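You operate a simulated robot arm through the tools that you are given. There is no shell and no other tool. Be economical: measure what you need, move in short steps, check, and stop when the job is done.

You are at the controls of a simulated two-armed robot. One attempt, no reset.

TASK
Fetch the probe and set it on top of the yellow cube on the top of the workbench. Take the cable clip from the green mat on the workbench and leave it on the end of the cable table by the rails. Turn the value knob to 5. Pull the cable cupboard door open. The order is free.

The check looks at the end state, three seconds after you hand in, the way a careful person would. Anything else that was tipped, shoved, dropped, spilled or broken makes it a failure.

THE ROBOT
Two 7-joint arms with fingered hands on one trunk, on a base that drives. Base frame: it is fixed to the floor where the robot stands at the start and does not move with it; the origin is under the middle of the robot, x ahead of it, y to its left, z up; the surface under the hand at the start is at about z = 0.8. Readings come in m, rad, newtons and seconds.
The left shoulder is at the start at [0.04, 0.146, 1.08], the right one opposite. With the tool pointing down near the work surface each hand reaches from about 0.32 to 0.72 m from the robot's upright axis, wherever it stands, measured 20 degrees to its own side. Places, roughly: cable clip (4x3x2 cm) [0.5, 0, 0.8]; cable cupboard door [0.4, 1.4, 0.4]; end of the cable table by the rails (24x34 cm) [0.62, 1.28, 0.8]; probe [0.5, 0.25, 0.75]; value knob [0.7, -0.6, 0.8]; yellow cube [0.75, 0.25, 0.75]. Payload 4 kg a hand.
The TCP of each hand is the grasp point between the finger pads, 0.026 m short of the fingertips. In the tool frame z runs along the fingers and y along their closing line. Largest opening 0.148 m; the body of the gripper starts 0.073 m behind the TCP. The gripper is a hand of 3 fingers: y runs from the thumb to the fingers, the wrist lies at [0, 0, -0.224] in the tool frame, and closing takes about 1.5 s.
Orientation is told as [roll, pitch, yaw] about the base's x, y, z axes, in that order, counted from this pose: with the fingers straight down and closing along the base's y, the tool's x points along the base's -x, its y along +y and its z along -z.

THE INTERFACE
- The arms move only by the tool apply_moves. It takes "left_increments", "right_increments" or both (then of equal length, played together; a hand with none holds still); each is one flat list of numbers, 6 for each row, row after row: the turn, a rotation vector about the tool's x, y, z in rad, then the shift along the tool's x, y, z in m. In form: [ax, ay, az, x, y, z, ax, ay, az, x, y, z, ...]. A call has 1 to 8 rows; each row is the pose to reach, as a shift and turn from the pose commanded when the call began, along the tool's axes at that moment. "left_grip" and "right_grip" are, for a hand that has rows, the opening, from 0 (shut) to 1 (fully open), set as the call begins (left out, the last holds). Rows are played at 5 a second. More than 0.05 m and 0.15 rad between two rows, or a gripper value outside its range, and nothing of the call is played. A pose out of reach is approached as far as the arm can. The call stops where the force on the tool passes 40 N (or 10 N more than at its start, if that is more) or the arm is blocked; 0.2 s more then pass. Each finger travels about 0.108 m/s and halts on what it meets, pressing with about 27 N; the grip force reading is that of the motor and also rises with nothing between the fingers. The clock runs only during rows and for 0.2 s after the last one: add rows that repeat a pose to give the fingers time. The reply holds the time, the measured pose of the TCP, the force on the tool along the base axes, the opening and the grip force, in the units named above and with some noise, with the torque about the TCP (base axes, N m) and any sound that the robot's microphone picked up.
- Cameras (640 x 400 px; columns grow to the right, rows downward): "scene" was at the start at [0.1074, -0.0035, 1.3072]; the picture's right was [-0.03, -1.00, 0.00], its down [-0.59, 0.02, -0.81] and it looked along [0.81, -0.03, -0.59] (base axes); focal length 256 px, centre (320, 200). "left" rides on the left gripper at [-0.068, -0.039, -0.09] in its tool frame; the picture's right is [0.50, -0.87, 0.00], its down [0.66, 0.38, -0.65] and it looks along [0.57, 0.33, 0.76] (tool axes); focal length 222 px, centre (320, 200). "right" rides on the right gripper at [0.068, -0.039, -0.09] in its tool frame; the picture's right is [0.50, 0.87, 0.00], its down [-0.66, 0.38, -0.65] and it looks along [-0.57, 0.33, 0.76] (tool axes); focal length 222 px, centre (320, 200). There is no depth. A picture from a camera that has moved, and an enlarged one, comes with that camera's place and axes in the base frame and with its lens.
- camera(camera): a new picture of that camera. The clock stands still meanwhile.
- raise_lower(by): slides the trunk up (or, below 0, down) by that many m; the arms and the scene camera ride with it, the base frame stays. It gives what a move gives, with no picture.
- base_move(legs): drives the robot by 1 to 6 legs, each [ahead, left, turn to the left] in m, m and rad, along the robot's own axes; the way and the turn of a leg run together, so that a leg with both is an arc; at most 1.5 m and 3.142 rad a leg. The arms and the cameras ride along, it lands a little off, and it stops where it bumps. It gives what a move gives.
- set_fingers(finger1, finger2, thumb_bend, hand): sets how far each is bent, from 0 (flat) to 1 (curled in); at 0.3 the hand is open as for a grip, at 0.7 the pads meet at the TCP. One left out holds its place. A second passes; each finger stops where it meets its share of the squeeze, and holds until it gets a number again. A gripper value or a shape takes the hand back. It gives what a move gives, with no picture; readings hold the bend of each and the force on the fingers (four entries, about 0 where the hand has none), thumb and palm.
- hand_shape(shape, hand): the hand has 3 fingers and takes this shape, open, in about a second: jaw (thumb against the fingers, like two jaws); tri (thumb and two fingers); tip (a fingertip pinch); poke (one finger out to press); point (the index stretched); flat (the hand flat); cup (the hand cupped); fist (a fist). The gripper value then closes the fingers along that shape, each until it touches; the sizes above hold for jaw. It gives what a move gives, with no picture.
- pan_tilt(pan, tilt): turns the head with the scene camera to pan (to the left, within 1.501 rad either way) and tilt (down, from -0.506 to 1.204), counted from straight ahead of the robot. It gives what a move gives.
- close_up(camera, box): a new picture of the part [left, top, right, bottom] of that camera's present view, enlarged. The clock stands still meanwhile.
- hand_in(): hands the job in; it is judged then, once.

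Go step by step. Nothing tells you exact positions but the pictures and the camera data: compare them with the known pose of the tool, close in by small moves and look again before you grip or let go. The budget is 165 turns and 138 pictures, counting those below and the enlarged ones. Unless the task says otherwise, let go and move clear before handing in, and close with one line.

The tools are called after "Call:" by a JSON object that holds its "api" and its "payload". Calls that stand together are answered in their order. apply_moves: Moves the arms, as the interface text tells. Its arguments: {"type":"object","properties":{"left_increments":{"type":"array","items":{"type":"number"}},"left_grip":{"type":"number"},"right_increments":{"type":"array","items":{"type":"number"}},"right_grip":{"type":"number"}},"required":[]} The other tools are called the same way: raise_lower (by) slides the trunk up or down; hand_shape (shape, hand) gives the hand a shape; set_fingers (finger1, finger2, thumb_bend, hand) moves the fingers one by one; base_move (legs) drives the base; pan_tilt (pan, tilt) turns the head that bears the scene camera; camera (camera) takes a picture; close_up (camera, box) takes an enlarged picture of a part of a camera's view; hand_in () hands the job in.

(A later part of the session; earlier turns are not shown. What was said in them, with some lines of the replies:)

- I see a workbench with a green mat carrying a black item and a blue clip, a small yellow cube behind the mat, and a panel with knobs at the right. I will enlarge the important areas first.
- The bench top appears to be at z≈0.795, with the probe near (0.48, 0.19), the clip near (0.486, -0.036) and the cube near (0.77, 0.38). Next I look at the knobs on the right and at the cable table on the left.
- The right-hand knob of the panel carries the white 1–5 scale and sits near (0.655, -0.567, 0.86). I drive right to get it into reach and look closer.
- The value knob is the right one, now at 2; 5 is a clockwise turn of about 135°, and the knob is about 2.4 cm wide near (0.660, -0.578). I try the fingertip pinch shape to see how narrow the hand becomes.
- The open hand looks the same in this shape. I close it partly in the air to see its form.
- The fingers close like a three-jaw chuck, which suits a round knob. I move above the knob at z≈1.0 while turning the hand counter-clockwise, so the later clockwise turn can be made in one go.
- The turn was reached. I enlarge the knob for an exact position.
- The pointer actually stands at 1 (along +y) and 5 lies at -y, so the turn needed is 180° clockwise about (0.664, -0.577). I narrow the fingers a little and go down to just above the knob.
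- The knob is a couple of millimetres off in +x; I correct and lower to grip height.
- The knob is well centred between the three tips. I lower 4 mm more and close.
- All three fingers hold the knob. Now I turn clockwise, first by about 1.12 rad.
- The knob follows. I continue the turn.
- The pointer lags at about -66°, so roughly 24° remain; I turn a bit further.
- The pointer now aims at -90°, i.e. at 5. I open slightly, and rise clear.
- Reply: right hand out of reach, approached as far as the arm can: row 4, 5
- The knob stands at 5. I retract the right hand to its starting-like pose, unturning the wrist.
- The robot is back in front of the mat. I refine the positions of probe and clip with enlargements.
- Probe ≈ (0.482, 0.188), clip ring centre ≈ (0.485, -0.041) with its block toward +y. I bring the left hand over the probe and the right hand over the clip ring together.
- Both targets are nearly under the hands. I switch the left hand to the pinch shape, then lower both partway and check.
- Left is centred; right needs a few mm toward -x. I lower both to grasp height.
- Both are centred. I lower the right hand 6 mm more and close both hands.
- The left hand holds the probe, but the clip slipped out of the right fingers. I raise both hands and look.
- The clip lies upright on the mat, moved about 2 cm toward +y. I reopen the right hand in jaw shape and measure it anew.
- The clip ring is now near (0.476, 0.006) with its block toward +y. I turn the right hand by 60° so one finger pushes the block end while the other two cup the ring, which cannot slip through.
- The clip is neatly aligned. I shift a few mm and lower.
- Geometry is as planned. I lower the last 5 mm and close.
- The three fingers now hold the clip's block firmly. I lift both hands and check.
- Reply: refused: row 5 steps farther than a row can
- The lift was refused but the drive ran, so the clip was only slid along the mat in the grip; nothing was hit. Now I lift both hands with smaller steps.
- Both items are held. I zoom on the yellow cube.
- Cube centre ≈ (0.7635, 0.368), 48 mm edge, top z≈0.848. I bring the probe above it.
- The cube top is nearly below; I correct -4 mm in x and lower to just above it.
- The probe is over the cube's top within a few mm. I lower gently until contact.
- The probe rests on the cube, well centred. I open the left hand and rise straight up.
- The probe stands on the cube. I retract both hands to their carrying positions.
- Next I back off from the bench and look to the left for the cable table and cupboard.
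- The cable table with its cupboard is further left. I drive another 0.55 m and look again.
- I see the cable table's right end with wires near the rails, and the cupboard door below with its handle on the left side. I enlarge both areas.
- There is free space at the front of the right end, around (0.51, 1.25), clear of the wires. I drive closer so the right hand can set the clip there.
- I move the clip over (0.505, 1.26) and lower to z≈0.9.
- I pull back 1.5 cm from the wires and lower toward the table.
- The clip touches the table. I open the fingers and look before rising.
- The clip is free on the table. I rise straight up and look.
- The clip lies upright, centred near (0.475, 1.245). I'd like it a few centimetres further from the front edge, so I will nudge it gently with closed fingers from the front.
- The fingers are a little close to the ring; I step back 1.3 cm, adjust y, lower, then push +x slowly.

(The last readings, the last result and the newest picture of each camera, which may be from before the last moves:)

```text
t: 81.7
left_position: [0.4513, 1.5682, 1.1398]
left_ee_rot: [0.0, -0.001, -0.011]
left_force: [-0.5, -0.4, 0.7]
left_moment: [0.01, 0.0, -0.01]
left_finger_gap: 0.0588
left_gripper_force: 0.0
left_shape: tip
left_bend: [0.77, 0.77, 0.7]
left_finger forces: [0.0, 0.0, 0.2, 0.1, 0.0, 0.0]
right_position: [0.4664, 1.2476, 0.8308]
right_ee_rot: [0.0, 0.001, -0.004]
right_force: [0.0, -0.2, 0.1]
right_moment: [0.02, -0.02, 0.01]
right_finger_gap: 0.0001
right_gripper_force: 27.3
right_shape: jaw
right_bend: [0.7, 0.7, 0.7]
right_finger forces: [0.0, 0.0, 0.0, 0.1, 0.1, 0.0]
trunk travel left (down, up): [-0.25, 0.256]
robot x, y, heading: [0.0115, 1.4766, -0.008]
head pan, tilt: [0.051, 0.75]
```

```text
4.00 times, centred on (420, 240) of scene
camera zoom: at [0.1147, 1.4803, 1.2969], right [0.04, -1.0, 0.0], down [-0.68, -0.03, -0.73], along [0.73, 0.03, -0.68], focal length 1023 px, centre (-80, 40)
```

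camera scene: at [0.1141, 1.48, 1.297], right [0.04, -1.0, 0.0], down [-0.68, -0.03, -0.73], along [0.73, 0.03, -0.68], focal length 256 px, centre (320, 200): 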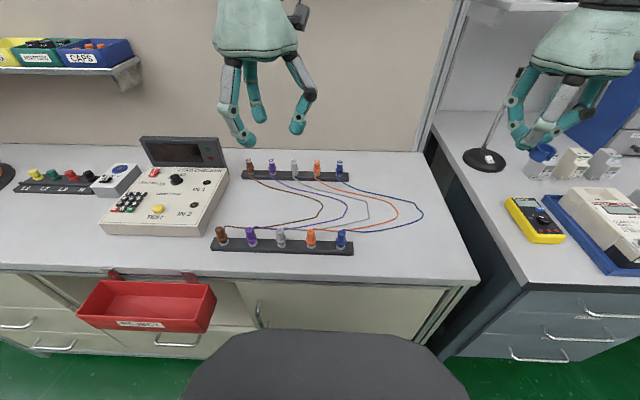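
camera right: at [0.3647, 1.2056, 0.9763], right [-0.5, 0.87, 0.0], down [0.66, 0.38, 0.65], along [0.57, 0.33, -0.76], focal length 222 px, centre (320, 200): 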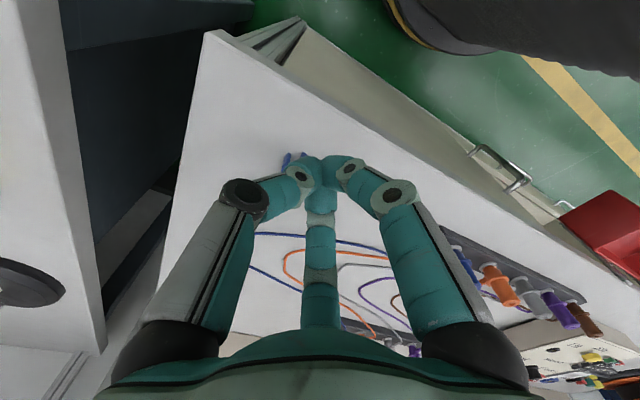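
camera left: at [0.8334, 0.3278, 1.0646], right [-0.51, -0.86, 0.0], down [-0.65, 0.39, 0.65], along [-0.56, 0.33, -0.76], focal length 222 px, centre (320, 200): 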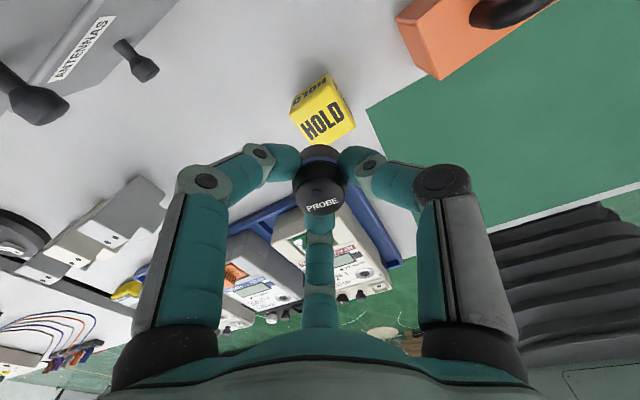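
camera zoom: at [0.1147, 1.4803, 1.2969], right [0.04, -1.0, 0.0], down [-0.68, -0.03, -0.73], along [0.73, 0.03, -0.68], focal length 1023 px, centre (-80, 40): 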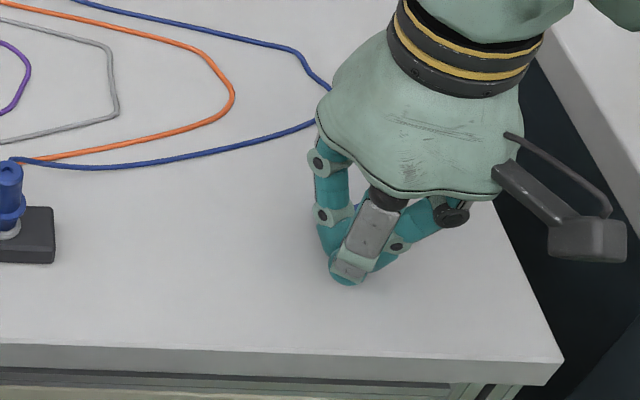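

Call:
{"api": "apply_moves", "payload": {"right_increments": [0, 0, 0, 0.015, 0, 0, 0, 0, 0, 0.025, 0, -0.03, 0, 0, 0, 0.03, -0.01, -0.07, 0, 0, 0, 0.035, -0.02, -0.11, 0, 0, 0, 0.035, -0.04, -0.15, 0, 0, 0, 0.035, -0.05, -0.19, 0, 0, 0, 0.035, -0.05, -0.23, 0, 0, 0, 0.035, -0.05, -0.27]}}

Call:
{"api": "close_up", "payload": {"camera": "scene", "box": [320, 150, 500, 300]}}

```text
t: 83.5
left_position: [0.4494, 1.5686, 1.1405]
left_ee_rot: [-0.003, -0.003, -0.011]
left_force: [0.4, 0.3, 0.1]
left_moment: [-0.02, 0.0, -0.02]
left_finger_gap: 0.0591
left_gripper_force: 0.1
left_shape: tip
left_bend: [0.77, 0.77, 0.7]
left_finger forces: [0.0, 0.0, 0.1, 0.0, 0.0, 0.1]
right_position: [0.4278, 1.2015, 1.101]
right_ee_rot: [0.001, 0.002, -0.004]
right_force: [-0.1, 0.6, 0.8]
right_moment: [-0.01, 0.01, -0.03]
right_finger_gap: 0.0002
right_gripper_force: 27.3
right_shape: jaw
right_bend: [0.7, 0.7, 0.7]
right_finger forces: [0.0, 0.1, 0.1, 0.0, 0.1, 0.1]
trunk travel left (down, up): [-0.25, 0.256]
robot x, y, heading: [0.0138, 1.4759, -0.01]
head pan, tilt: [0.051, 0.75]
```

```text
2.67 times, centred on (410, 225) of scene
camera zoom: at [0.1137, 1.4809, 1.297], right [0.04, -1.0, 0.0], down [-0.68, -0.03, -0.73], along [0.73, 0.03, -0.68], focal length 682 px, centre (80, 133)
```

zoom: 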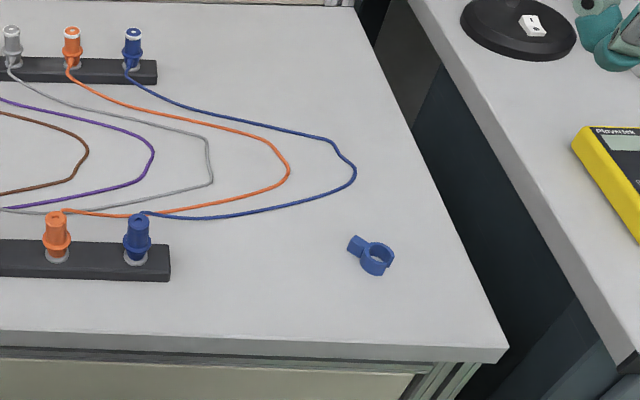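

The clip is nicely placed around (0.495, 1.245), clear of the wires. Now I go for the cupboard door: back off, move left, and look at the handle.

Call:
{"api": "base_move", "payload": {"legs": [[-0.33, 0, 0], [0, 0.3, 0]]}}

Call:
{"api": "pan_tilt", "payload": {"pan": -0.2, "tilt": 0.8}}

Call:
{"api": "camera", "payload": {"camera": "scene"}}

```text
t: 87.4
left_position: [0.1204, 1.8744, 1.1393]
left_ee_rot: [-0.002, -0.001, -0.019]
left_force: [0.1, -0.3, 0.3]
left_moment: [-0.01, 0.0, 0.01]
left_finger_gap: 0.059
left_gripper_force: 0.0
left_shape: tip
left_bend: [0.77, 0.77, 0.7]
left_finger forces: [0.0, 0.1, 0.0, 0.0, 0.0, 0.1]
right_position: [0.0964, 1.5092, 1.1008]
right_ee_rot: [0.001, 0.0, -0.011]
right_force: [0.5, -0.5, -0.6]
right_moment: [-0.02, 0.05, 0.01]
right_finger_gap: 0.0
right_gripper_force: 26.8
right_shape: jaw
right_bend: [0.7, 0.7, 0.7]
right_finger forces: [0.0, 0.1, 0.1, 0.0, 0.0, 0.1]
trunk travel left (down, up): [-0.25, 0.256]
robot x, y, heading: [-0.3193, 1.7913, -0.013]
head pan, tilt: [0.051, 0.75]
```

```text
t: 88.1
left_position: [0.1191, 1.8756, 1.14]
left_ee_rot: [0.001, 0.001, -0.016]
left_force: [-0.6, -0.2, 0.1]
left_moment: [-0.01, 0.0, -0.01]
left_finger_gap: 0.0587
left_gripper_force: 0.0
left_shape: tip
left_bend: [0.77, 0.77, 0.7]
left_finger forces: [0.0, 0.1, 0.0, 0.1, 0.1, 0.0]
right_position: [0.0963, 1.5087, 1.1007]
right_ee_rot: [0.0, -0.001, -0.011]
right_force: [0.1, -0.4, 0.2]
right_moment: [-0.01, 0.01, -0.01]
right_finger_gap: 0.0
right_gripper_force: 27.0
right_shape: jaw
right_bend: [0.7, 0.7, 0.7]
right_finger forces: [0.1, 0.0, 0.0, 0.0, 0.1, 0.1]
trunk travel left (down, up): [-0.25, 0.256]
robot x, y, heading: [-0.3184, 1.7885, -0.019]
head pan, tilt: [-0.201, 0.799]
```

```text
51 pictures are left
camera scene: at [-0.2206, 1.7702, 1.2929], right [-0.22, -0.98, 0.0], down [-0.7, 0.15, -0.7], along [0.68, -0.15, -0.72], focal length 256 px, centre (320, 200)
```

scene: 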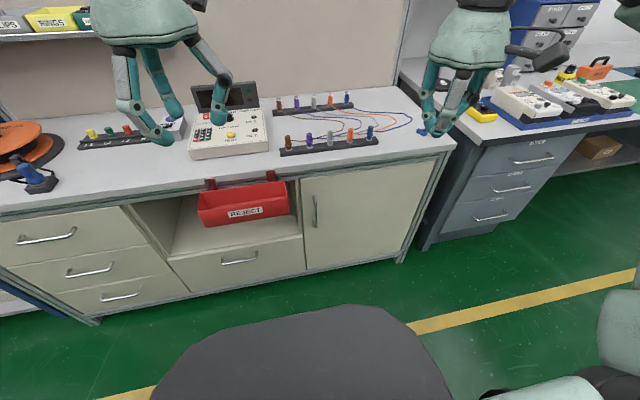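

Call:
{"api": "close_up", "payload": {"camera": "scene", "box": [190, 150, 430, 280]}}

Call:
{"api": "close_up", "payload": {"camera": "scene", "box": [280, 170, 350, 240]}}

```text
2.67 times, centred on (310, 215) of scene
camera zoom: at [-0.2206, 1.7702, 1.2929], right [-0.22, -0.98, 0.0], down [-0.7, 0.15, -0.7], along [0.68, -0.15, -0.72], focal length 682 px, centre (347, 160)
```

zoom: 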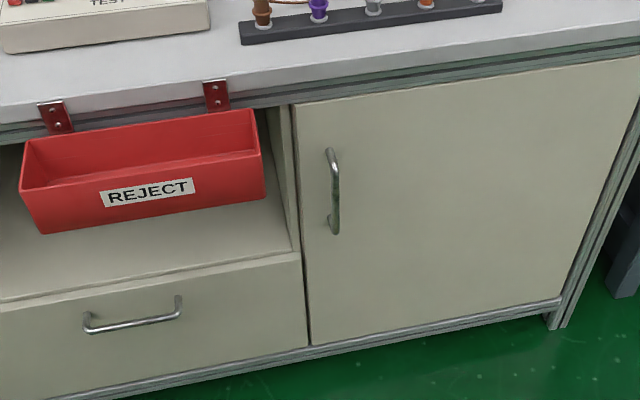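

```text
5.71 times, centred on (315, 205) of scene
camera zoom: at [-0.2206, 1.7702, 1.2929], right [-0.22, -0.98, 0.0], down [-0.7, 0.15, -0.7], along [0.68, -0.15, -0.72], focal length 1462 px, centre (349, 171)
```

zoom: 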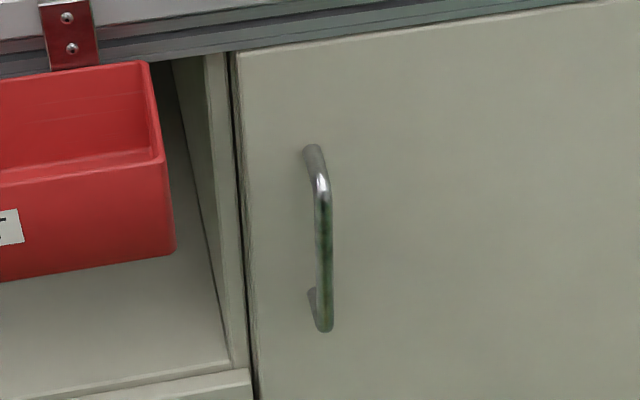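

The handle is a vertical bar at about x≈0.40, y≈1.648, z 0.48–0.61, on the door's left side (hinge on the right). I lower the trunk, then swing the right hand to point forward.

Call:
{"api": "raise_lower", "payload": {"by": -0.24}}

Call:
{"api": "apply_moves", "payload": {"right_increments": [0, -0.14, 0, 0, 0.01, 0, 0, -0.28, 0, -0.01, 0.02, 0.02, 0, -0.42, 0, -0.02, 0.035, 0.04, 0, -0.56, 0, -0.03, 0.05, 0.06, 0, -0.7, 0, -0.04, 0.065, 0.08, 0, -0.84, 0, -0.05, 0.08, 0.1, 0, -0.98, 0, -0.06, 0.095, 0.12, 0, -1.12, 0, -0.07, 0.11, 0.14], "right_grip": 0.5}}

```text
t: 90.6
left_position: [0.1201, 1.8761, 0.9007]
left_ee_rot: [0.001, 0.0, -0.017]
left_force: [-0.8, 0.4, -0.2]
left_moment: [0.0, 0.01, 0.0]
left_finger_gap: 0.0589
left_gripper_force: 0.0
left_shape: tip
left_bend: [0.77, 0.77, 0.7]
left_finger forces: [0.0, 0.1, 0.1, 0.1, 0.0, 0.0]
right_position: [0.096, 1.5092, 0.8609]
right_ee_rot: [0.0, 0.0, -0.01]
right_force: [1.0, 0.8, -0.4]
right_moment: [-0.01, 0.01, 0.02]
right_finger_gap: 0.0
right_gripper_force: 26.9
right_shape: jaw
right_bend: [0.7, 0.7, 0.7]
right_finger forces: [0.0, 0.0, 0.0, 0.1, 0.0, 0.1]
trunk travel left (down, up): [-0.01, 0.496]
robot x, y, heading: [-0.3212, 1.7844, -0.019]
head pan, tilt: [-0.201, 0.799]
```

```text
t: 92.4
left_position: [0.1194, 1.8741, 0.9006]
left_ee_rot: [0.002, -0.001, -0.018]
left_force: [-0.6, -0.5, 1.0]
left_moment: [0.02, 0.01, 0.01]
left_finger_gap: 0.0586
left_gripper_force: 0.1
left_shape: tip
left_bend: [0.77, 0.77, 0.7]
left_finger forces: [0.0, 0.0, 0.0, 0.0, 0.1, 0.0]
right_position: [0.169, 1.6074, 0.8136]
right_ee_rot: [-0.003, -1.082, -0.002]
right_force: [1.2, -0.9, -0.1]
right_moment: [0.02, 0.02, -0.02]
right_finger_gap: 0.0742
right_gripper_force: 0.2
right_shape: jaw
right_bend: [0.36, 0.36, 0.7]
right_finger forces: [0.0, 0.0, 0.0, 0.0, 0.0, 0.0]
right hand out of reach, approached as far as the arm can: row 7, 8
trunk travel left (down, up): [-0.01, 0.496]
robot x, y, heading: [-0.3191, 1.7876, -0.017]
head pan, tilt: [-0.201, 0.799]
```

The reach was limited there; I go on lower and further forward while finishing the turn.

Call:
{"api": "apply_moves", "payload": {"right_increments": [0, 0, 0, 0.029, 0.007, 0.03, 0, 0, 0, 0.057, 0.014, 0.06, 0, -0.12, 0, 0.086, 0.021, 0.09, 0, -0.24, 0, 0.115, 0.028, 0.119, 0, -0.36, 0, 0.143, 0.035, 0.149, 0, -0.48, 0, 0.172, 0.041, 0.178, 0, -0.48, 0, 0.172, 0.041, 0.178]}}

Call:
{"api": "camera", "payload": {"camera": "right"}}

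Call:
{"api": "camera", "payload": {"camera": "scene"}}

```text
t: 94.0
left_position: [0.1172, 1.8725, 0.9011]
left_ee_rot: [0.002, -0.004, -0.019]
left_force: [0.0, -0.1, 0.0]
left_moment: [0.07, -0.06, -0.03]
left_finger_gap: 0.0587
left_gripper_force: 0.1
left_shape: tip
left_bend: [0.77, 0.77, 0.7]
left_finger forces: [0.0, 0.0, 0.0, 0.1, 0.0, 0.1]
right_position: [0.3856, 1.6641, 0.8695]
right_ee_rot: [-0.118, -1.296, 0.094]
right_force: [0.3, -0.6, 0.2]
right_moment: [0.0, -0.01, 0.06]
right_finger_gap: 0.0738
right_gripper_force: 0.0
right_shape: jaw
right_bend: [0.36, 0.36, 0.7]
right_finger forces: [0.1, 0.0, 0.0, 0.0, 0.0, 0.0]
right hand out of reach, approached as far as the arm can: row 1, 2, 3, 4, 5, 6, 7
trunk travel left (down, up): [-0.01, 0.496]
robot x, y, heading: [-0.3189, 1.7885, -0.017]
head pan, tilt: [-0.201, 0.799]
```

```text
48 pictures are left
camera right: at [0.2799, 1.6252, 0.8316], right [-0.12, 0.85, -0.51], down [-0.45, 0.41, 0.79], along [0.89, 0.32, 0.33], focal length 222 px, centre (320, 200)
```

right: 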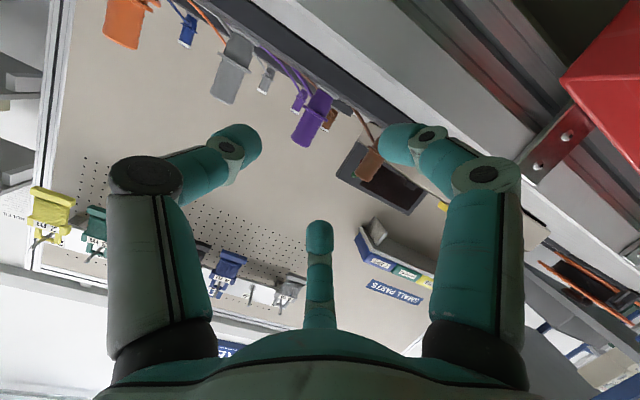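

```text
47 pictures are left
camera scene: at [-0.2227, 1.768, 1.0532], right [-0.22, -0.98, 0.0], down [-0.7, 0.16, -0.7], along [0.68, -0.15, -0.72], focal length 256 px, centre (320, 200)
```

scene: 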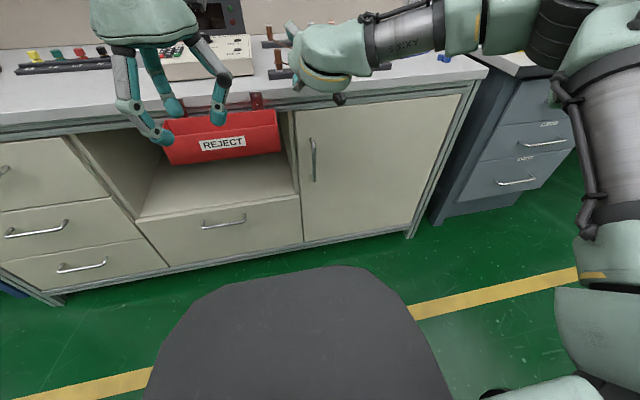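

The forward-pointing pose was too close to the body, so the hand ended above the table edge without touching. I drive straight back 0.25 m to clear it and get more room.

Call:
{"api": "base_move", "payload": {"legs": [[-0.25, 0, 0]]}}

Call:
{"api": "apply_moves", "payload": {"right_increments": [0, 0.1, 0, 0, 0, 0, 0, 0.1, 0, 0, 0, 0]}}

```text
t: 95.9
left_position: [-0.1323, 1.8794, 0.8997]
left_ee_rot: [0.0, -0.002, -0.017]
left_force: [-0.1, 0.3, 0.3]
left_moment: [0.0, 0.0, 0.0]
left_finger_gap: 0.0589
left_gripper_force: 0.1
left_shape: tip
left_bend: [0.77, 0.77, 0.7]
left_finger forces: [0.0, 0.0, 0.0, 0.1, 0.0, 0.1]
right_position: [0.1361, 1.6692, 0.8703]
right_ee_rot: [-0.122, -1.296, 0.098]
right_force: [-0.6, 0.7, 0.1]
right_moment: [0.03, -0.02, -0.05]
right_finger_gap: 0.0739
right_gripper_force: 0.0
right_shape: jaw
right_bend: [0.36, 0.36, 0.7]
right_finger forces: [0.1, 0.1, 0.1, 0.0, 0.1, 0.0]
trunk travel left (down, up): [-0.01, 0.496]
robot x, y, heading: [-0.5639, 1.7947, -0.016]
head pan, tilt: [-0.201, 0.799]
```

```text
t: 96.5
left_position: [-0.1306, 1.8803, 0.8999]
left_ee_rot: [0.001, -0.001, -0.018]
left_force: [-0.1, -0.1, 0.3]
left_moment: [0.0, -0.03, 0.0]
left_finger_gap: 0.0587
left_gripper_force: 0.0
left_shape: tip
left_bend: [0.77, 0.77, 0.7]
left_finger forces: [0.0, 0.1, 0.0, 0.0, 0.0, 0.1]
right_position: [0.137, 1.6695, 0.8696]
right_ee_rot: [-0.089, -1.194, 0.064]
right_force: [-0.3, 0.2, -0.1]
right_moment: [-0.03, -0.04, 0.0]
right_finger_gap: 0.0741
right_gripper_force: 0.0
right_shape: jaw
right_bend: [0.36, 0.36, 0.7]
right_finger forces: [0.1, 0.0, 0.0, 0.1, 0.1, 0.1]
trunk travel left (down, up): [-0.01, 0.496]
robot x, y, heading: [-0.5705, 1.7907, -0.014]
head pan, tilt: [-0.201, 0.799]
```

The pose is reachable from here. I lower the hand straight down to z≈0.57 while keeping its forward pitch.

Call:
{"api": "apply_moves", "payload": {"right_increments": [0, 0.02, 0, 0.035, -0.003, 0.014, 0, 0.04, 0, 0.07, -0.006, 0.028, 0, 0.06, 0, 0.105, -0.009, 0.042, 0, 0.08, 0, 0.14, -0.012, 0.056, 0, 0.1, 0, 0.175, -0.015, 0.07, 0, 0.12, 0, 0.21, -0.018, 0.083, 0, 0.14, 0, 0.245, -0.02, 0.097, 0, 0.15, 0, 0.279, -0.02, 0.11]}}

Call:
{"api": "camera", "payload": {"camera": "scene"}}

Call:
{"api": "camera", "payload": {"camera": "right"}}

```text
t: 98.3
left_position: [-0.1302, 1.8801, 0.9003]
left_ee_rot: [0.001, 0.0, -0.018]
left_force: [-0.4, -0.9, -0.5]
left_moment: [-0.02, 0.03, -0.04]
left_finger_gap: 0.0588
left_gripper_force: 0.1
left_shape: tip
left_bend: [0.77, 0.77, 0.7]
left_finger forces: [0.1, 0.0, 0.0, 0.0, 0.0, 0.1]
right_position: [0.1828, 1.6385, 0.5985]
right_ee_rot: [-0.067, -1.004, 0.042]
right_force: [-0.5, 0.6, 0.6]
right_moment: [0.01, -0.02, 0.01]
right_finger_gap: 0.0739
right_gripper_force: 0.2
right_shape: jaw
right_bend: [0.36, 0.36, 0.7]
right_finger forces: [0.1, 0.0, 0.0, 0.0, 0.0, 0.0]
right hand out of reach, approached as far as the arm can: row 4, 5, 6, 7, 8
trunk travel left (down, up): [-0.01, 0.496]
robot x, y, heading: [-0.5704, 1.7934, -0.018]
head pan, tilt: [-0.201, 0.799]
```

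```text
46 pictures are left
camera scene: at [-0.4711, 1.7741, 1.0529], right [-0.22, -0.98, 0.0], down [-0.7, 0.16, -0.7], along [0.68, -0.15, -0.72], focal length 256 px, centre (320, 200)
```

scene: 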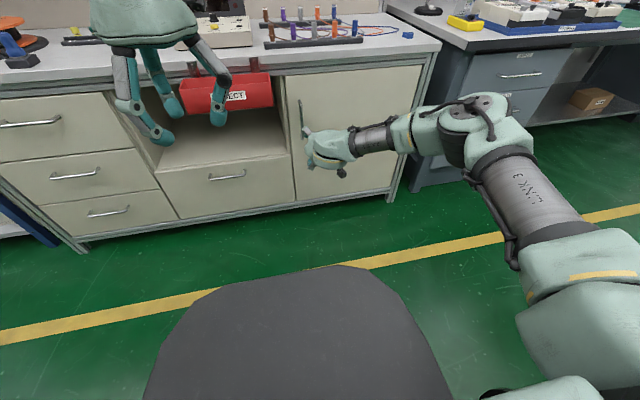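

```text
45 pictures are left
camera right: at [0.0689, 1.6006, 0.5937], right [-0.25, 0.85, -0.45], down [-0.19, 0.41, 0.89], along [0.95, 0.31, 0.06], focal length 222 px, centre (320, 200)
```

right: 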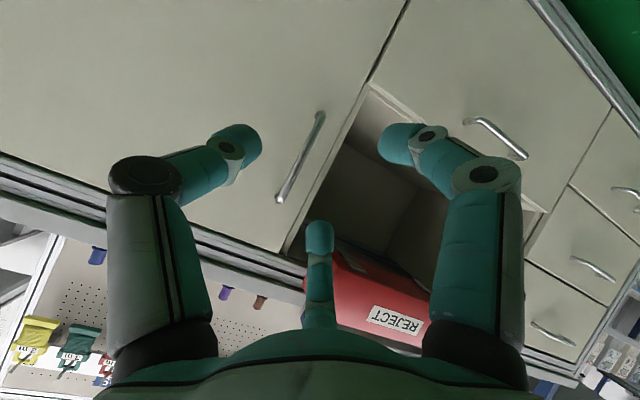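

The hand now points at the handle from the front; the bar is at y≈1.651, z 0.505–0.637, x≈0.40. I drive the base forward 0.16 m.

Call:
{"api": "base_move", "payload": {"legs": [[0.16, 0, 0]]}}

Call:
{"api": "camera", "payload": {"camera": "right"}}

Call:
{"api": "camera", "payload": {"camera": "scene"}}

```text
t: 99.7
left_position: [0.0284, 1.8765, 0.8985]
left_ee_rot: [0.001, 0.0, -0.019]
left_force: [0.5, 0.3, -0.6]
left_moment: [-0.01, 0.02, 0.03]
left_finger_gap: 0.0587
left_gripper_force: 0.1
left_shape: tip
left_bend: [0.77, 0.77, 0.7]
left_finger forces: [0.0, 0.0, 0.1, 0.0, 0.1, 0.1]
right_position: [0.3412, 1.6353, 0.6004]
right_ee_rot: [-0.072, -1.003, 0.044]
right_force: [-0.6, 3.6, 0.5]
right_moment: [0.0, -0.09, 0.14]
right_finger_gap: 0.0748
right_gripper_force: 0.0
right_shape: jaw
right_bend: [0.36, 0.35, 0.7]
right_finger forces: [0.1, 3.0, 0.1, 0.1, 0.0, 0.1]
trunk travel left (down, up): [-0.01, 0.496]
robot x, y, heading: [-0.4103, 1.7883, -0.017]
head pan, tilt: [-0.201, 0.799]
```

```text
44 pictures are left
camera right: at [0.2285, 1.5982, 0.5942], right [-0.26, 0.85, -0.45], down [-0.19, 0.41, 0.89], along [0.95, 0.31, 0.06], focal length 222 px, centre (320, 200)
```

right: 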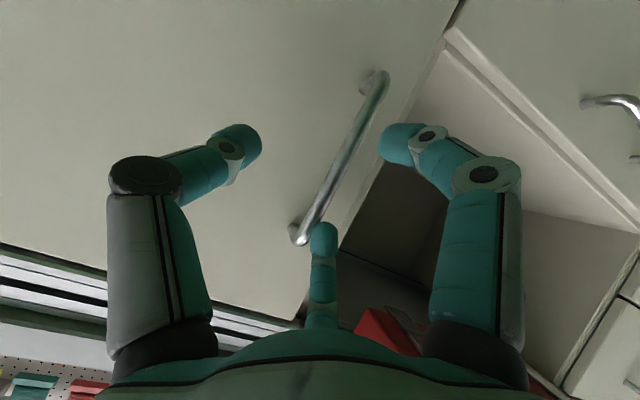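

```text
43 pictures are left
camera scene: at [-0.3112, 1.7716, 1.0529], right [-0.22, -0.98, 0.0], down [-0.7, 0.16, -0.7], along [0.68, -0.15, -0.72], focal length 256 px, centre (320, 200)
```

scene: 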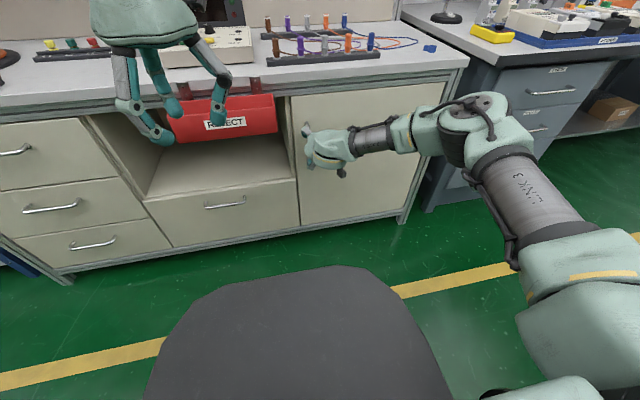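

The bar is between thumb and fingers, at x≈0.38; one finger lightly touches its upper end. I shift 1.3 cm to +y and then forward along the hand.

Call:
{"api": "apply_moves", "payload": {"right_increments": [0, 0, 0, 0, 0.007, 0, 0, 0, 0, 0, 0.013, 0.0, 0, 0, 0, 0.001, 0.013, 0.015, 0, 0, 0, 0.0015, 0.013, 0.03, 0, 0, 0, 0.0017, 0.013, 0.042, 0, 0, 0, 0.0017, 0.013, 0.042]}}

Call:
{"api": "camera", "payload": {"camera": "right"}}

```text
t: 101.1
left_position: [0.0283, 1.8768, 0.9004]
left_ee_rot: [0.0, -0.001, -0.02]
left_force: [-0.3, -0.4, 0.1]
left_moment: [-0.02, 0.01, 0.0]
left_finger_gap: 0.0587
left_gripper_force: 0.0
left_shape: tip
left_bend: [0.77, 0.77, 0.7]
left_finger forces: [0.1, 0.1, 0.0, 0.0, 0.0, 0.0]
right_position: [0.377, 1.6458, 0.5771]
right_ee_rot: [-0.069, -1.003, 0.044]
right_force: [-1.2, -0.3, 0.3]
right_moment: [-0.03, 0.0, -0.03]
right_finger_gap: 0.0736
right_gripper_force: 0.0
right_shape: jaw
right_bend: [0.36, 0.36, 0.7]
right_finger forces: [0.0, 0.6, 0.1, 0.1, 0.0, 0.0]
trunk travel left (down, up): [-0.01, 0.496]
robot x, y, heading: [-0.4113, 1.7892, -0.016]
head pan, tilt: [-0.201, 0.799]
```

```text
42 pictures are left
camera right: at [0.2636, 1.6081, 0.5714], right [-0.25, 0.85, -0.45], down [-0.19, 0.41, 0.89], along [0.95, 0.31, 0.06], focal length 222 px, centre (320, 200)
```

right: 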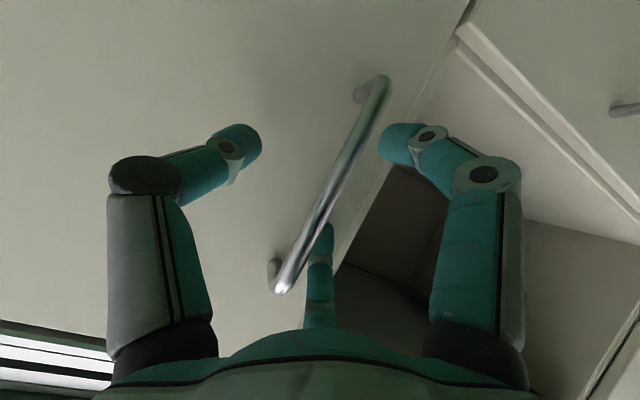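

The bar runs through the middle of the grasp. I close the hand on it.

Call:
{"api": "apply_moves", "payload": {"right_increments": [0, 0, 0, 0, 0, 0, 0, 0, 0, 0, 0, 0, 0, 0, 0, 0, 0, 0, 0, 0, 0, 0, 0, 0, 0, 0, 0, 0, 0, 0, 0, 0, 0, 0, 0, 0], "right_grip": 0.0}}

Call:
{"api": "camera", "payload": {"camera": "right"}}

```text
t: 102.5
left_position: [0.0285, 1.8758, 0.9009]
left_ee_rot: [0.0, -0.001, -0.019]
left_force: [-0.5, -0.3, 0.6]
left_moment: [0.0, 0.01, -0.01]
left_finger_gap: 0.0589
left_gripper_force: 0.1
left_shape: tip
left_bend: [0.77, 0.77, 0.7]
left_finger forces: [0.1, 0.0, 0.1, 0.1, 0.0, 0.1]
right_position: [0.3778, 1.6466, 0.5783]
right_ee_rot: [-0.071, -1.004, 0.044]
right_force: [2.7, 1.9, 0.3]
right_moment: [-0.02, 0.27, 0.01]
right_finger_gap: 0.0077
right_gripper_force: 26.7
right_shape: jaw
right_bend: [0.78, 0.75, 0.68]
right_finger forces: [18.2, 21.3, 0.1, 0.0, 24.3, 0.0]
trunk travel left (down, up): [-0.01, 0.496]
robot x, y, heading: [-0.41, 1.7889, -0.019]
head pan, tilt: [-0.201, 0.799]
```

```text
41 pictures are left
camera right: at [0.2637, 1.6086, 0.5715], right [-0.25, 0.85, -0.45], down [-0.19, 0.41, 0.89], along [0.95, 0.32, 0.06], focal length 222 px, centre (320, 200)
```

right: 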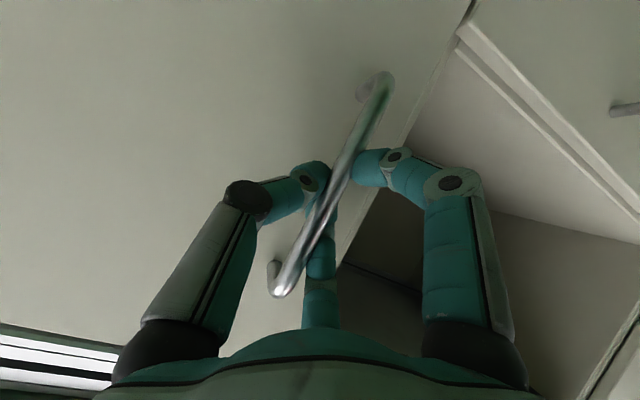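

The grip on the handle is firm. I pull by driving the base back a little, with a slight drift to the right as the door's arc needs.

Call:
{"api": "base_move", "payload": {"legs": [[-0.08, -0.005, 0]]}}

Call:
{"api": "camera", "payload": {"camera": "scene"}}

```text
t: 103.6
left_position: [-0.0551, 1.8707, 0.8993]
left_ee_rot: [0.002, -0.002, -0.019]
left_force: [-0.1, 0.7, -0.7]
left_moment: [0.02, 0.01, -0.01]
left_finger_gap: 0.0588
left_gripper_force: 0.1
left_shape: tip
left_bend: [0.77, 0.77, 0.7]
left_finger forces: [0.1, 0.0, 0.0, 0.0, 0.0, 0.0]
right_position: [0.2949, 1.6369, 0.5769]
right_ee_rot: [-0.069, -1.004, 0.036]
right_force: [5.6, -21.9, -2.8]
right_moment: [-0.12, -0.03, -0.18]
right_finger_gap: 0.003
right_gripper_force: 27.0
right_shape: jaw
right_bend: [0.8, 0.75, 0.66]
right_finger forces: [9.9, 0.0, 0.1, 0.0, 37.6, 0.0]
trunk travel left (down, up): [-0.01, 0.496]
robot x, y, heading: [-0.4915, 1.785, -0.021]
head pan, tilt: [-0.201, 0.799]
```

```text
40 pictures are left
camera scene: at [-0.3948, 1.7659, 1.0529], right [-0.22, -0.98, 0.0], down [-0.7, 0.16, -0.7], along [0.68, -0.15, -0.72], focal length 256 px, centre (320, 200)
```

scene: 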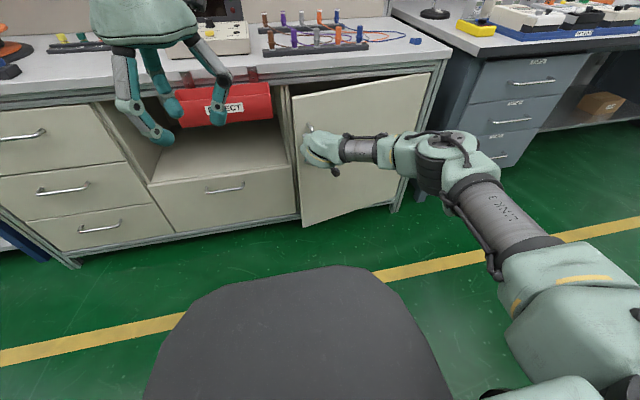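

The door starts to open. I continue along the arc, backing and moving right.

Call:
{"api": "base_move", "payload": {"legs": [[-0.05, -0.03, 0], [-0.05, -0.03, 0]]}}

Call:
{"api": "camera", "payload": {"camera": "scene"}}

Call:
{"api": "camera", "payload": {"camera": "right"}}

```text
t: 105.1
left_position: [-0.1549, 1.8142, 0.9012]
left_ee_rot: [0.0, -0.001, -0.019]
left_force: [-0.6, -0.1, -0.2]
left_moment: [0.01, -0.03, 0.0]
left_finger_gap: 0.0591
left_gripper_force: 0.1
left_shape: tip
left_bend: [0.77, 0.77, 0.7]
left_finger forces: [0.0, 0.0, 0.1, 0.0, 0.1, 0.0]
right_position: [0.1942, 1.58, 0.5777]
right_ee_rot: [-0.072, -1.004, 0.035]
right_force: [-2.7, 3.6, -1.7]
right_moment: [0.09, -0.07, 0.01]
right_finger_gap: 0.0028
right_gripper_force: 27.1
right_shape: jaw
right_bend: [0.81, 0.75, 0.68]
right_finger forces: [1.4, 3.2, 0.0, 0.0, 0.1, 0.0]
trunk travel left (down, up): [-0.01, 0.496]
robot x, y, heading: [-0.5979, 1.7241, -0.02]
head pan, tilt: [-0.201, 0.799]
```

```text
39 pictures are left
camera scene: at [-0.4962, 1.7092, 1.053], right [-0.22, -0.98, 0.0], down [-0.7, 0.16, -0.7], along [0.68, -0.15, -0.72], focal length 256 px, centre (320, 200)
```

scene: 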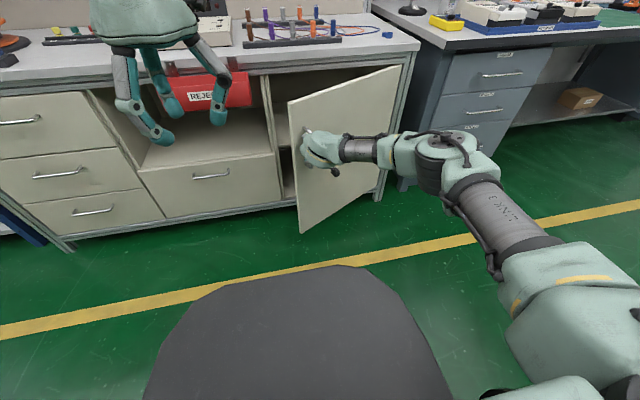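

```text
38 pictures are left
camera right: at [0.0795, 1.5425, 0.5716], right [-0.25, 0.86, -0.46], down [-0.19, 0.42, 0.89], along [0.95, 0.31, 0.06], focal length 222 px, centre (320, 200)
```

right: 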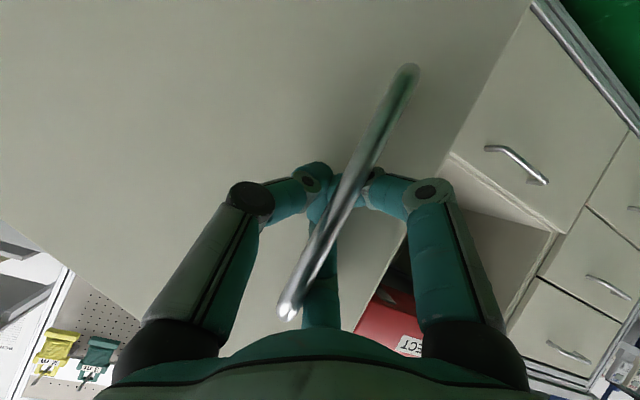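

The door is open about 25° and the fingers are hooked around the bar. I continue along the arc.

Call:
{"api": "base_move", "payload": {"legs": [[-0.05, -0.035, 0], [-0.045, -0.045, 0]]}}

Call:
{"api": "camera", "payload": {"camera": "scene"}}

```text
t: 106.6
left_position: [-0.2493, 1.7354, 0.9003]
left_ee_rot: [0.002, -0.002, -0.02]
left_force: [0.3, 0.3, 0.7]
left_moment: [-0.01, -0.04, 0.02]
left_finger_gap: 0.059
left_gripper_force: 0.1
left_shape: tip
left_bend: [0.77, 0.77, 0.7]
left_finger forces: [0.1, 0.1, 0.0, 0.0, 0.0, 0.1]
right_position: [0.0988, 1.4993, 0.5768]
right_ee_rot: [-0.07, -1.004, 0.035]
right_force: [-1.5, 1.3, -0.1]
right_moment: [0.01, -0.02, -0.02]
right_finger_gap: 0.0025
right_gripper_force: 26.7
right_shape: jaw
right_bend: [0.81, 0.75, 0.68]
right_finger forces: [1.2, 1.3, 0.0, 0.1, 0.0, 0.0]
trunk travel left (down, up): [-0.01, 0.496]
robot x, y, heading: [-0.6884, 1.653, -0.017]
head pan, tilt: [-0.201, 0.799]
```

```text
37 pictures are left
camera scene: at [-0.5909, 1.6304, 1.053], right [-0.22, -0.98, 0.0], down [-0.7, 0.16, -0.7], along [0.68, -0.15, -0.72], focal length 256 px, centre (320, 200)
```

scene: 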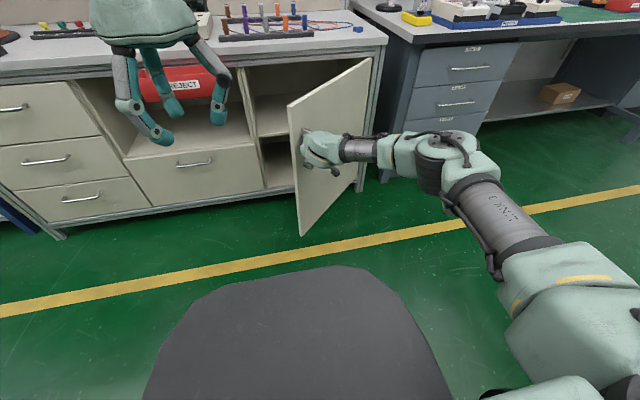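

About 45° now. I continue to roughly 65–70°.

Call:
{"api": "base_move", "payload": {"legs": [[-0.035, -0.045, 0], [-0.03, -0.05, 0], [-0.025, -0.05, 0]]}}

Call:
{"api": "camera", "payload": {"camera": "scene"}}

Call:
{"api": "camera", "payload": {"camera": "right"}}

```text
t: 108.7
left_position: [-0.3409, 1.5914, 0.9004]
left_ee_rot: [0.002, 0.001, -0.02]
left_force: [0.1, -0.1, 0.0]
left_moment: [0.05, -0.01, -0.02]
left_finger_gap: 0.0589
left_gripper_force: 0.1
left_shape: tip
left_bend: [0.77, 0.77, 0.7]
left_finger forces: [0.1, 0.1, 0.0, 0.1, 0.1, 0.1]
right_position: [0.0079, 1.3572, 0.5761]
right_ee_rot: [-0.071, -1.003, 0.035]
right_force: [-5.0, 2.4, -5.8]
right_moment: [-0.16, -0.29, 0.11]
right_finger_gap: 0.0022
right_gripper_force: 26.8
right_shape: jaw
right_bend: [0.81, 0.75, 0.68]
right_finger forces: [0.5, 7.7, 0.1, 0.0, 0.0, 0.0]
trunk travel left (down, up): [-0.01, 0.496]
robot x, y, heading: [-0.7781, 1.5085, -0.021]
head pan, tilt: [-0.201, 0.799]
```

```text
36 pictures are left
camera scene: at [-0.681, 1.4871, 1.0529], right [-0.22, -0.98, 0.0], down [-0.7, 0.16, -0.7], along [0.68, -0.15, -0.72], focal length 256 px, centre (320, 200)
```

scene: 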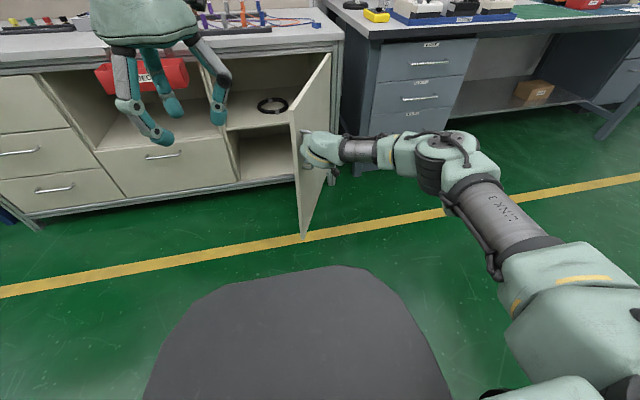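

```text
35 pictures are left
camera right: at [-0.1059, 1.321, 0.5703], right [-0.25, 0.86, -0.45], down [-0.19, 0.42, 0.89], along [0.95, 0.31, 0.06], focal length 222 px, centre (320, 200)
```

right: 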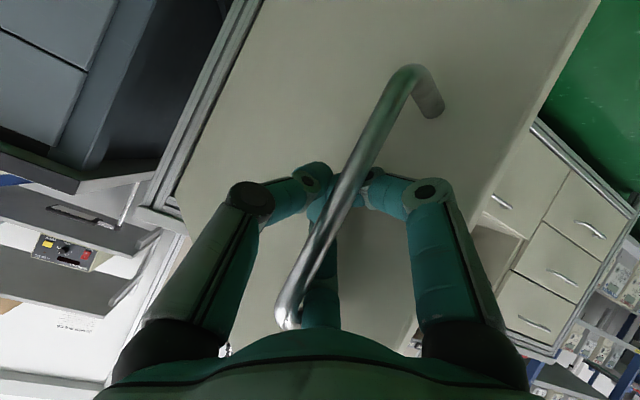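

The door stands open at about 70°. I open the fingers partly and back straight out.

Call:
{"api": "apply_moves", "payload": {"right_increments": [0, 0, 0, 0, 0, 0, 0, 0, 0, 0, 0, 0, 0, 0, 0, 0, 0, 0, 0, 0, 0, 0, 0, 0], "right_grip": 0.3}}

Call:
{"api": "camera", "payload": {"camera": "right"}}

```text
t: 109.7
left_position: [-0.3399, 1.5932, 0.899]
left_ee_rot: [0.001, 0.003, -0.02]
left_force: [0.0, -0.3, -0.5]
left_moment: [0.05, -0.04, 0.03]
left_finger_gap: 0.0588
left_gripper_force: 0.0
left_shape: tip
left_bend: [0.77, 0.77, 0.7]
left_finger forces: [0.1, 0.0, 0.1, 0.0, 0.0, 0.0]
right_position: [0.0069, 1.359, 0.5721]
right_ee_rot: [-0.075, -0.996, 0.04]
right_force: [-7.5, 3.4, -18.8]
right_moment: [-0.83, -0.6, 0.0]
right_finger_gap: 0.041
right_gripper_force: 0.1
right_shape: jaw
right_bend: [0.77, 0.77, 0.7]
right_finger forces: [0.9, 28.9, 0.0, 0.0, 0.1, 0.0]
trunk travel left (down, up): [-0.01, 0.496]
robot x, y, heading: [-0.7846, 1.5065, -0.019]
head pan, tilt: [-0.201, 0.799]
```

```text
34 pictures are left
camera right: at [-0.1063, 1.322, 0.5669], right [-0.25, 0.85, -0.45], down [-0.18, 0.42, 0.89], along [0.95, 0.31, 0.05], focal length 222 px, centre (320, 200)
```

right: 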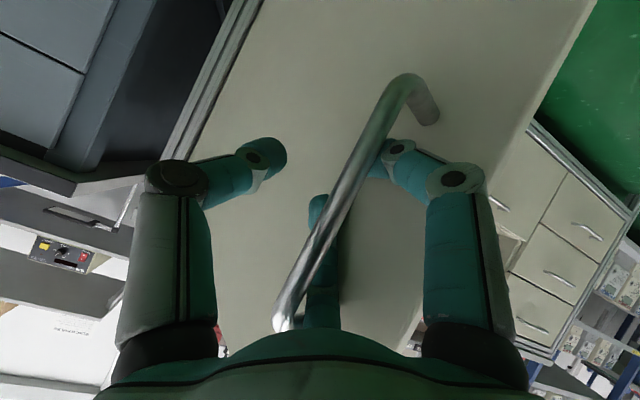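

The upper finger presses on the handle's top post, so I lower the hand 1.5 cm to free it.

Call:
{"api": "apply_moves", "payload": {"right_increments": [0, 0, 0, 0.0065, 0, 0.004, 0, 0, 0, 0.0126, 0, 0.008, 0, 0, 0, 0.0126, 0, 0.008]}}

Call:
{"api": "camera", "payload": {"camera": "right"}}

```text
t: 110.5
left_position: [-0.3412, 1.593, 0.9008]
left_ee_rot: [-0.001, -0.001, -0.02]
left_force: [0.2, -0.1, 0.5]
left_moment: [-0.01, -0.03, 0.02]
left_finger_gap: 0.0588
left_gripper_force: 0.1
left_shape: tip
left_bend: [0.77, 0.77, 0.7]
left_finger forces: [0.0, 0.0, 0.0, 0.0, 0.1, 0.1]
right_position: [0.0087, 1.3565, 0.5653]
right_ee_rot: [-0.072, -1.006, 0.034]
right_force: [0.2, 0.0, 3.2]
right_moment: [0.21, -0.09, -0.11]
right_finger_gap: 0.0434
right_gripper_force: 0.1
right_shape: jaw
right_bend: [0.77, 0.77, 0.7]
right_finger forces: [2.7, 2.8, 0.1, 0.0, 0.0, 0.0]
trunk travel left (down, up): [-0.01, 0.496]
robot x, y, heading: [-0.7808, 1.505, -0.026]
head pan, tilt: [-0.201, 0.799]
```

```text
33 pictures are left
camera right: at [-0.1047, 1.3199, 0.5581], right [-0.24, 0.86, -0.46], down [-0.19, 0.42, 0.89], along [0.95, 0.3, 0.06], focal length 222 px, centre (320, 200)
```

right: 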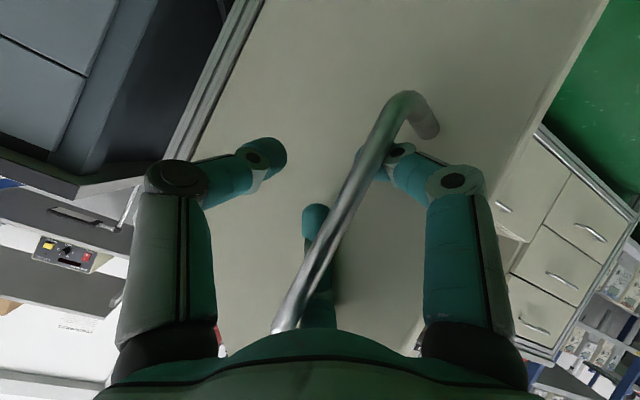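

The fingers are free of the posts; I back out along the door's plane.

Call:
{"api": "base_move", "payload": {"legs": [[-0.05, 0.012, 0]]}}

Call:
{"api": "camera", "payload": {"camera": "right"}}

Call:
{"api": "camera", "payload": {"camera": "scene"}}

```text
t: 111.4
left_position: [-0.391, 1.605, 0.9015]
left_ee_rot: [0.001, -0.002, -0.021]
left_force: [-0.5, 0.4, -0.4]
left_moment: [-0.02, -0.04, 0.01]
left_finger_gap: 0.0591
left_gripper_force: 0.1
left_shape: tip
left_bend: [0.77, 0.77, 0.7]
left_finger forces: [0.1, 0.0, 0.0, 0.0, 0.0, 0.1]
right_position: [-0.0409, 1.3712, 0.5631]
right_ee_rot: [-0.074, -1.004, 0.037]
right_force: [-0.2, -0.4, 0.6]
right_moment: [-0.03, 0.01, -0.01]
right_finger_gap: 0.0439
right_gripper_force: 0.0
right_shape: jaw
right_bend: [0.76, 0.77, 0.7]
right_finger forces: [0.1, 0.0, 0.0, 0.0, 0.0, 0.1]
trunk travel left (down, up): [-0.01, 0.496]
robot x, y, heading: [-0.8273, 1.522, -0.018]
head pan, tilt: [-0.201, 0.799]
```

```text
32 pictures are left
camera right: at [-0.1552, 1.3334, 0.5572], right [-0.25, 0.85, -0.46], down [-0.19, 0.42, 0.89], along [0.95, 0.31, 0.06], focal length 222 px, centre (320, 200)
```

right: 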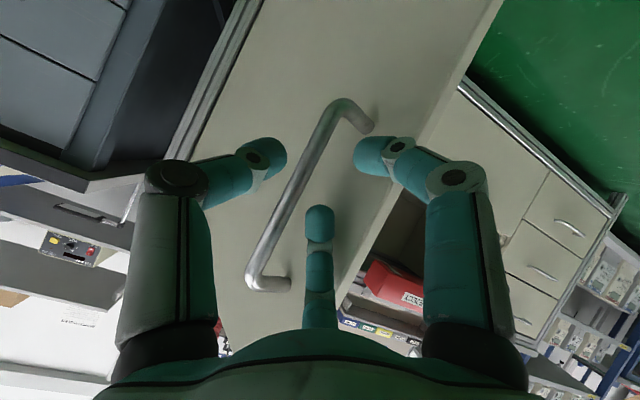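

```text
31 pictures are left
camera scene: at [-0.7311, 1.5018, 1.0531], right [-0.22, -0.98, 0.0], down [-0.7, 0.16, -0.7], along [0.68, -0.15, -0.72], focal length 256 px, centre (320, 200)
```

scene: 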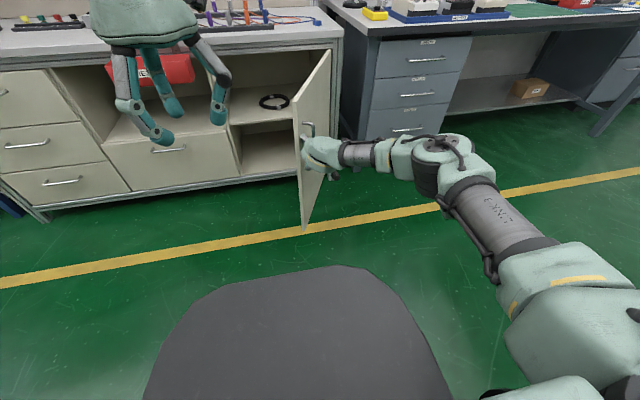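

The hand is off the bar. I move away backward and slightly right, then check the result.

Call:
{"api": "base_move", "payload": {"legs": [[-0.04, -0.025, 0], [-0.25, -0.02, 0]]}}

Call:
{"api": "pan_tilt", "payload": {"pan": -0.1, "tilt": 0.5}}

Call:
{"api": "camera", "payload": {"camera": "scene"}}

```text
t: 113.8
left_position: [-0.6818, 1.5673, 0.9011]
left_ee_rot: [-0.001, -0.002, -0.018]
left_force: [-0.5, 0.6, 0.4]
left_moment: [0.02, 0.0, -0.02]
left_finger_gap: 0.0589
left_gripper_force: 0.1
left_shape: tip
left_bend: [0.77, 0.77, 0.7]
left_finger forces: [0.0, 0.0, 0.1, 0.0, 0.0, 0.0]
right_position: [-0.3311, 1.3324, 0.5638]
right_ee_rot: [-0.075, -1.004, 0.04]
right_force: [-0.9, -0.1, 0.5]
right_moment: [0.01, 0.02, -0.02]
right_finger_gap: 0.0441
right_gripper_force: 0.0
right_shape: jaw
right_bend: [0.76, 0.77, 0.7]
right_finger forces: [0.0, 0.0, 0.1, 0.1, 0.1, 0.0]
trunk travel left (down, up): [-0.01, 0.496]
robot x, y, heading: [-1.1196, 1.4784, -0.014]
head pan, tilt: [-0.201, 0.799]
```

```text
t: 114.6
left_position: [-0.6794, 1.5669, 0.9002]
left_ee_rot: [0.0, -0.002, -0.017]
left_force: [-0.2, -0.4, 0.1]
left_moment: [-0.03, -0.02, -0.02]
left_finger_gap: 0.0585
left_gripper_force: 0.1
left_shape: tip
left_bend: [0.77, 0.77, 0.7]
left_finger forces: [0.0, 0.0, 0.1, 0.0, 0.0, 0.1]
right_position: [-0.3305, 1.3326, 0.561]
right_ee_rot: [-0.073, -1.003, 0.04]
right_force: [0.5, -0.8, 0.2]
right_moment: [0.01, -0.02, -0.02]
right_finger_gap: 0.0441
right_gripper_force: 0.0
right_shape: jaw
right_bend: [0.76, 0.77, 0.7]
right_finger forces: [0.0, 0.0, 0.1, 0.0, 0.0, 0.0]
trunk travel left (down, up): [-0.01, 0.496]
robot x, y, heading: [-1.119, 1.4803, -0.018]
head pan, tilt: [-0.099, 0.499]
```

```text
30 pictures are left
camera scene: at [-1.0084, 1.4686, 1.0788], right [-0.12, -0.99, 0.0], down [-0.48, 0.06, -0.88], along [0.87, -0.1, -0.48], focal length 256 px, centre (320, 200)
```

scene: 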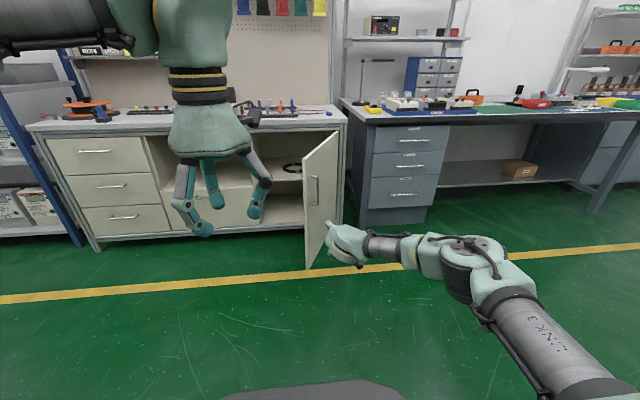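

The door stays wide open. A last enlarged look at the table end, the probe on the cube and the bench.

Call:
{"api": "close_up", "payload": {"camera": "scene", "box": [290, 80, 490, 130]}}

Call:
{"api": "close_up", "payload": {"camera": "scene", "box": [240, 90, 380, 280]}}

```text
3.20 times, centred on (390, 105) of scene
camera zoom: at [-1.0084, 1.4686, 1.0788], right [-0.12, -0.99, 0.0], down [-0.48, 0.06, -0.88], along [0.87, -0.1, -0.48], focal length 819 px, centre (96, 504)
```

zoom: 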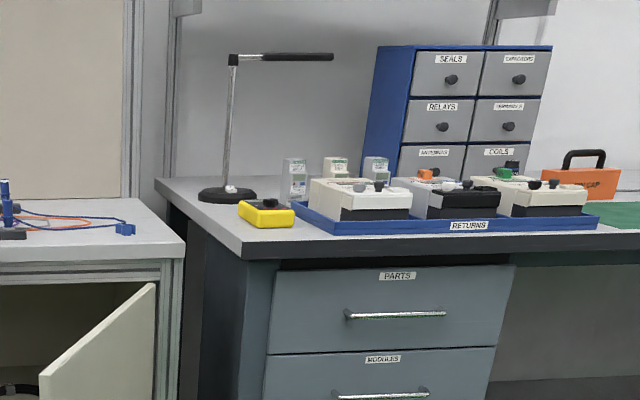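

```text
2.11 times, centred on (310, 185) of scene
camera zoom: at [-1.0084, 1.4686, 1.0788], right [-0.12, -0.99, 0.0], down [-0.48, 0.06, -0.88], along [0.87, -0.1, -0.48], focal length 539 px, centre (341, 232)
```

zoom: 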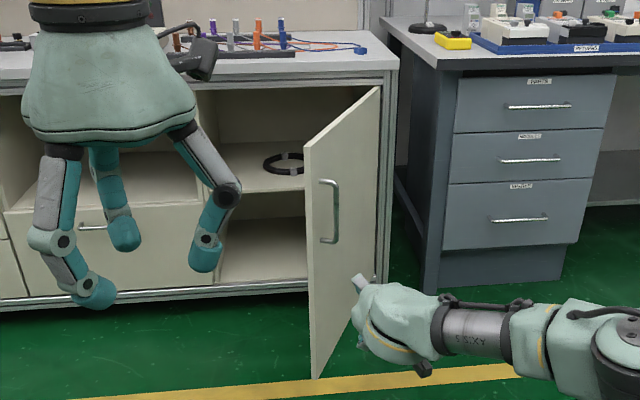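

The clip is on the table end, the door is open, the knob stands at 5 and the probe was set on the cube; both hands are empty and clear, so I hand in.

Call:
{"api": "hand_in", "payload": {}}

```text
The job is handed in.
```

All four parts are done and handed in: the probe is on the yellow cube, the clip is on the rail end of the cable table, the value knob is at 5 and the cable cupboard door is open to roughly 70°.
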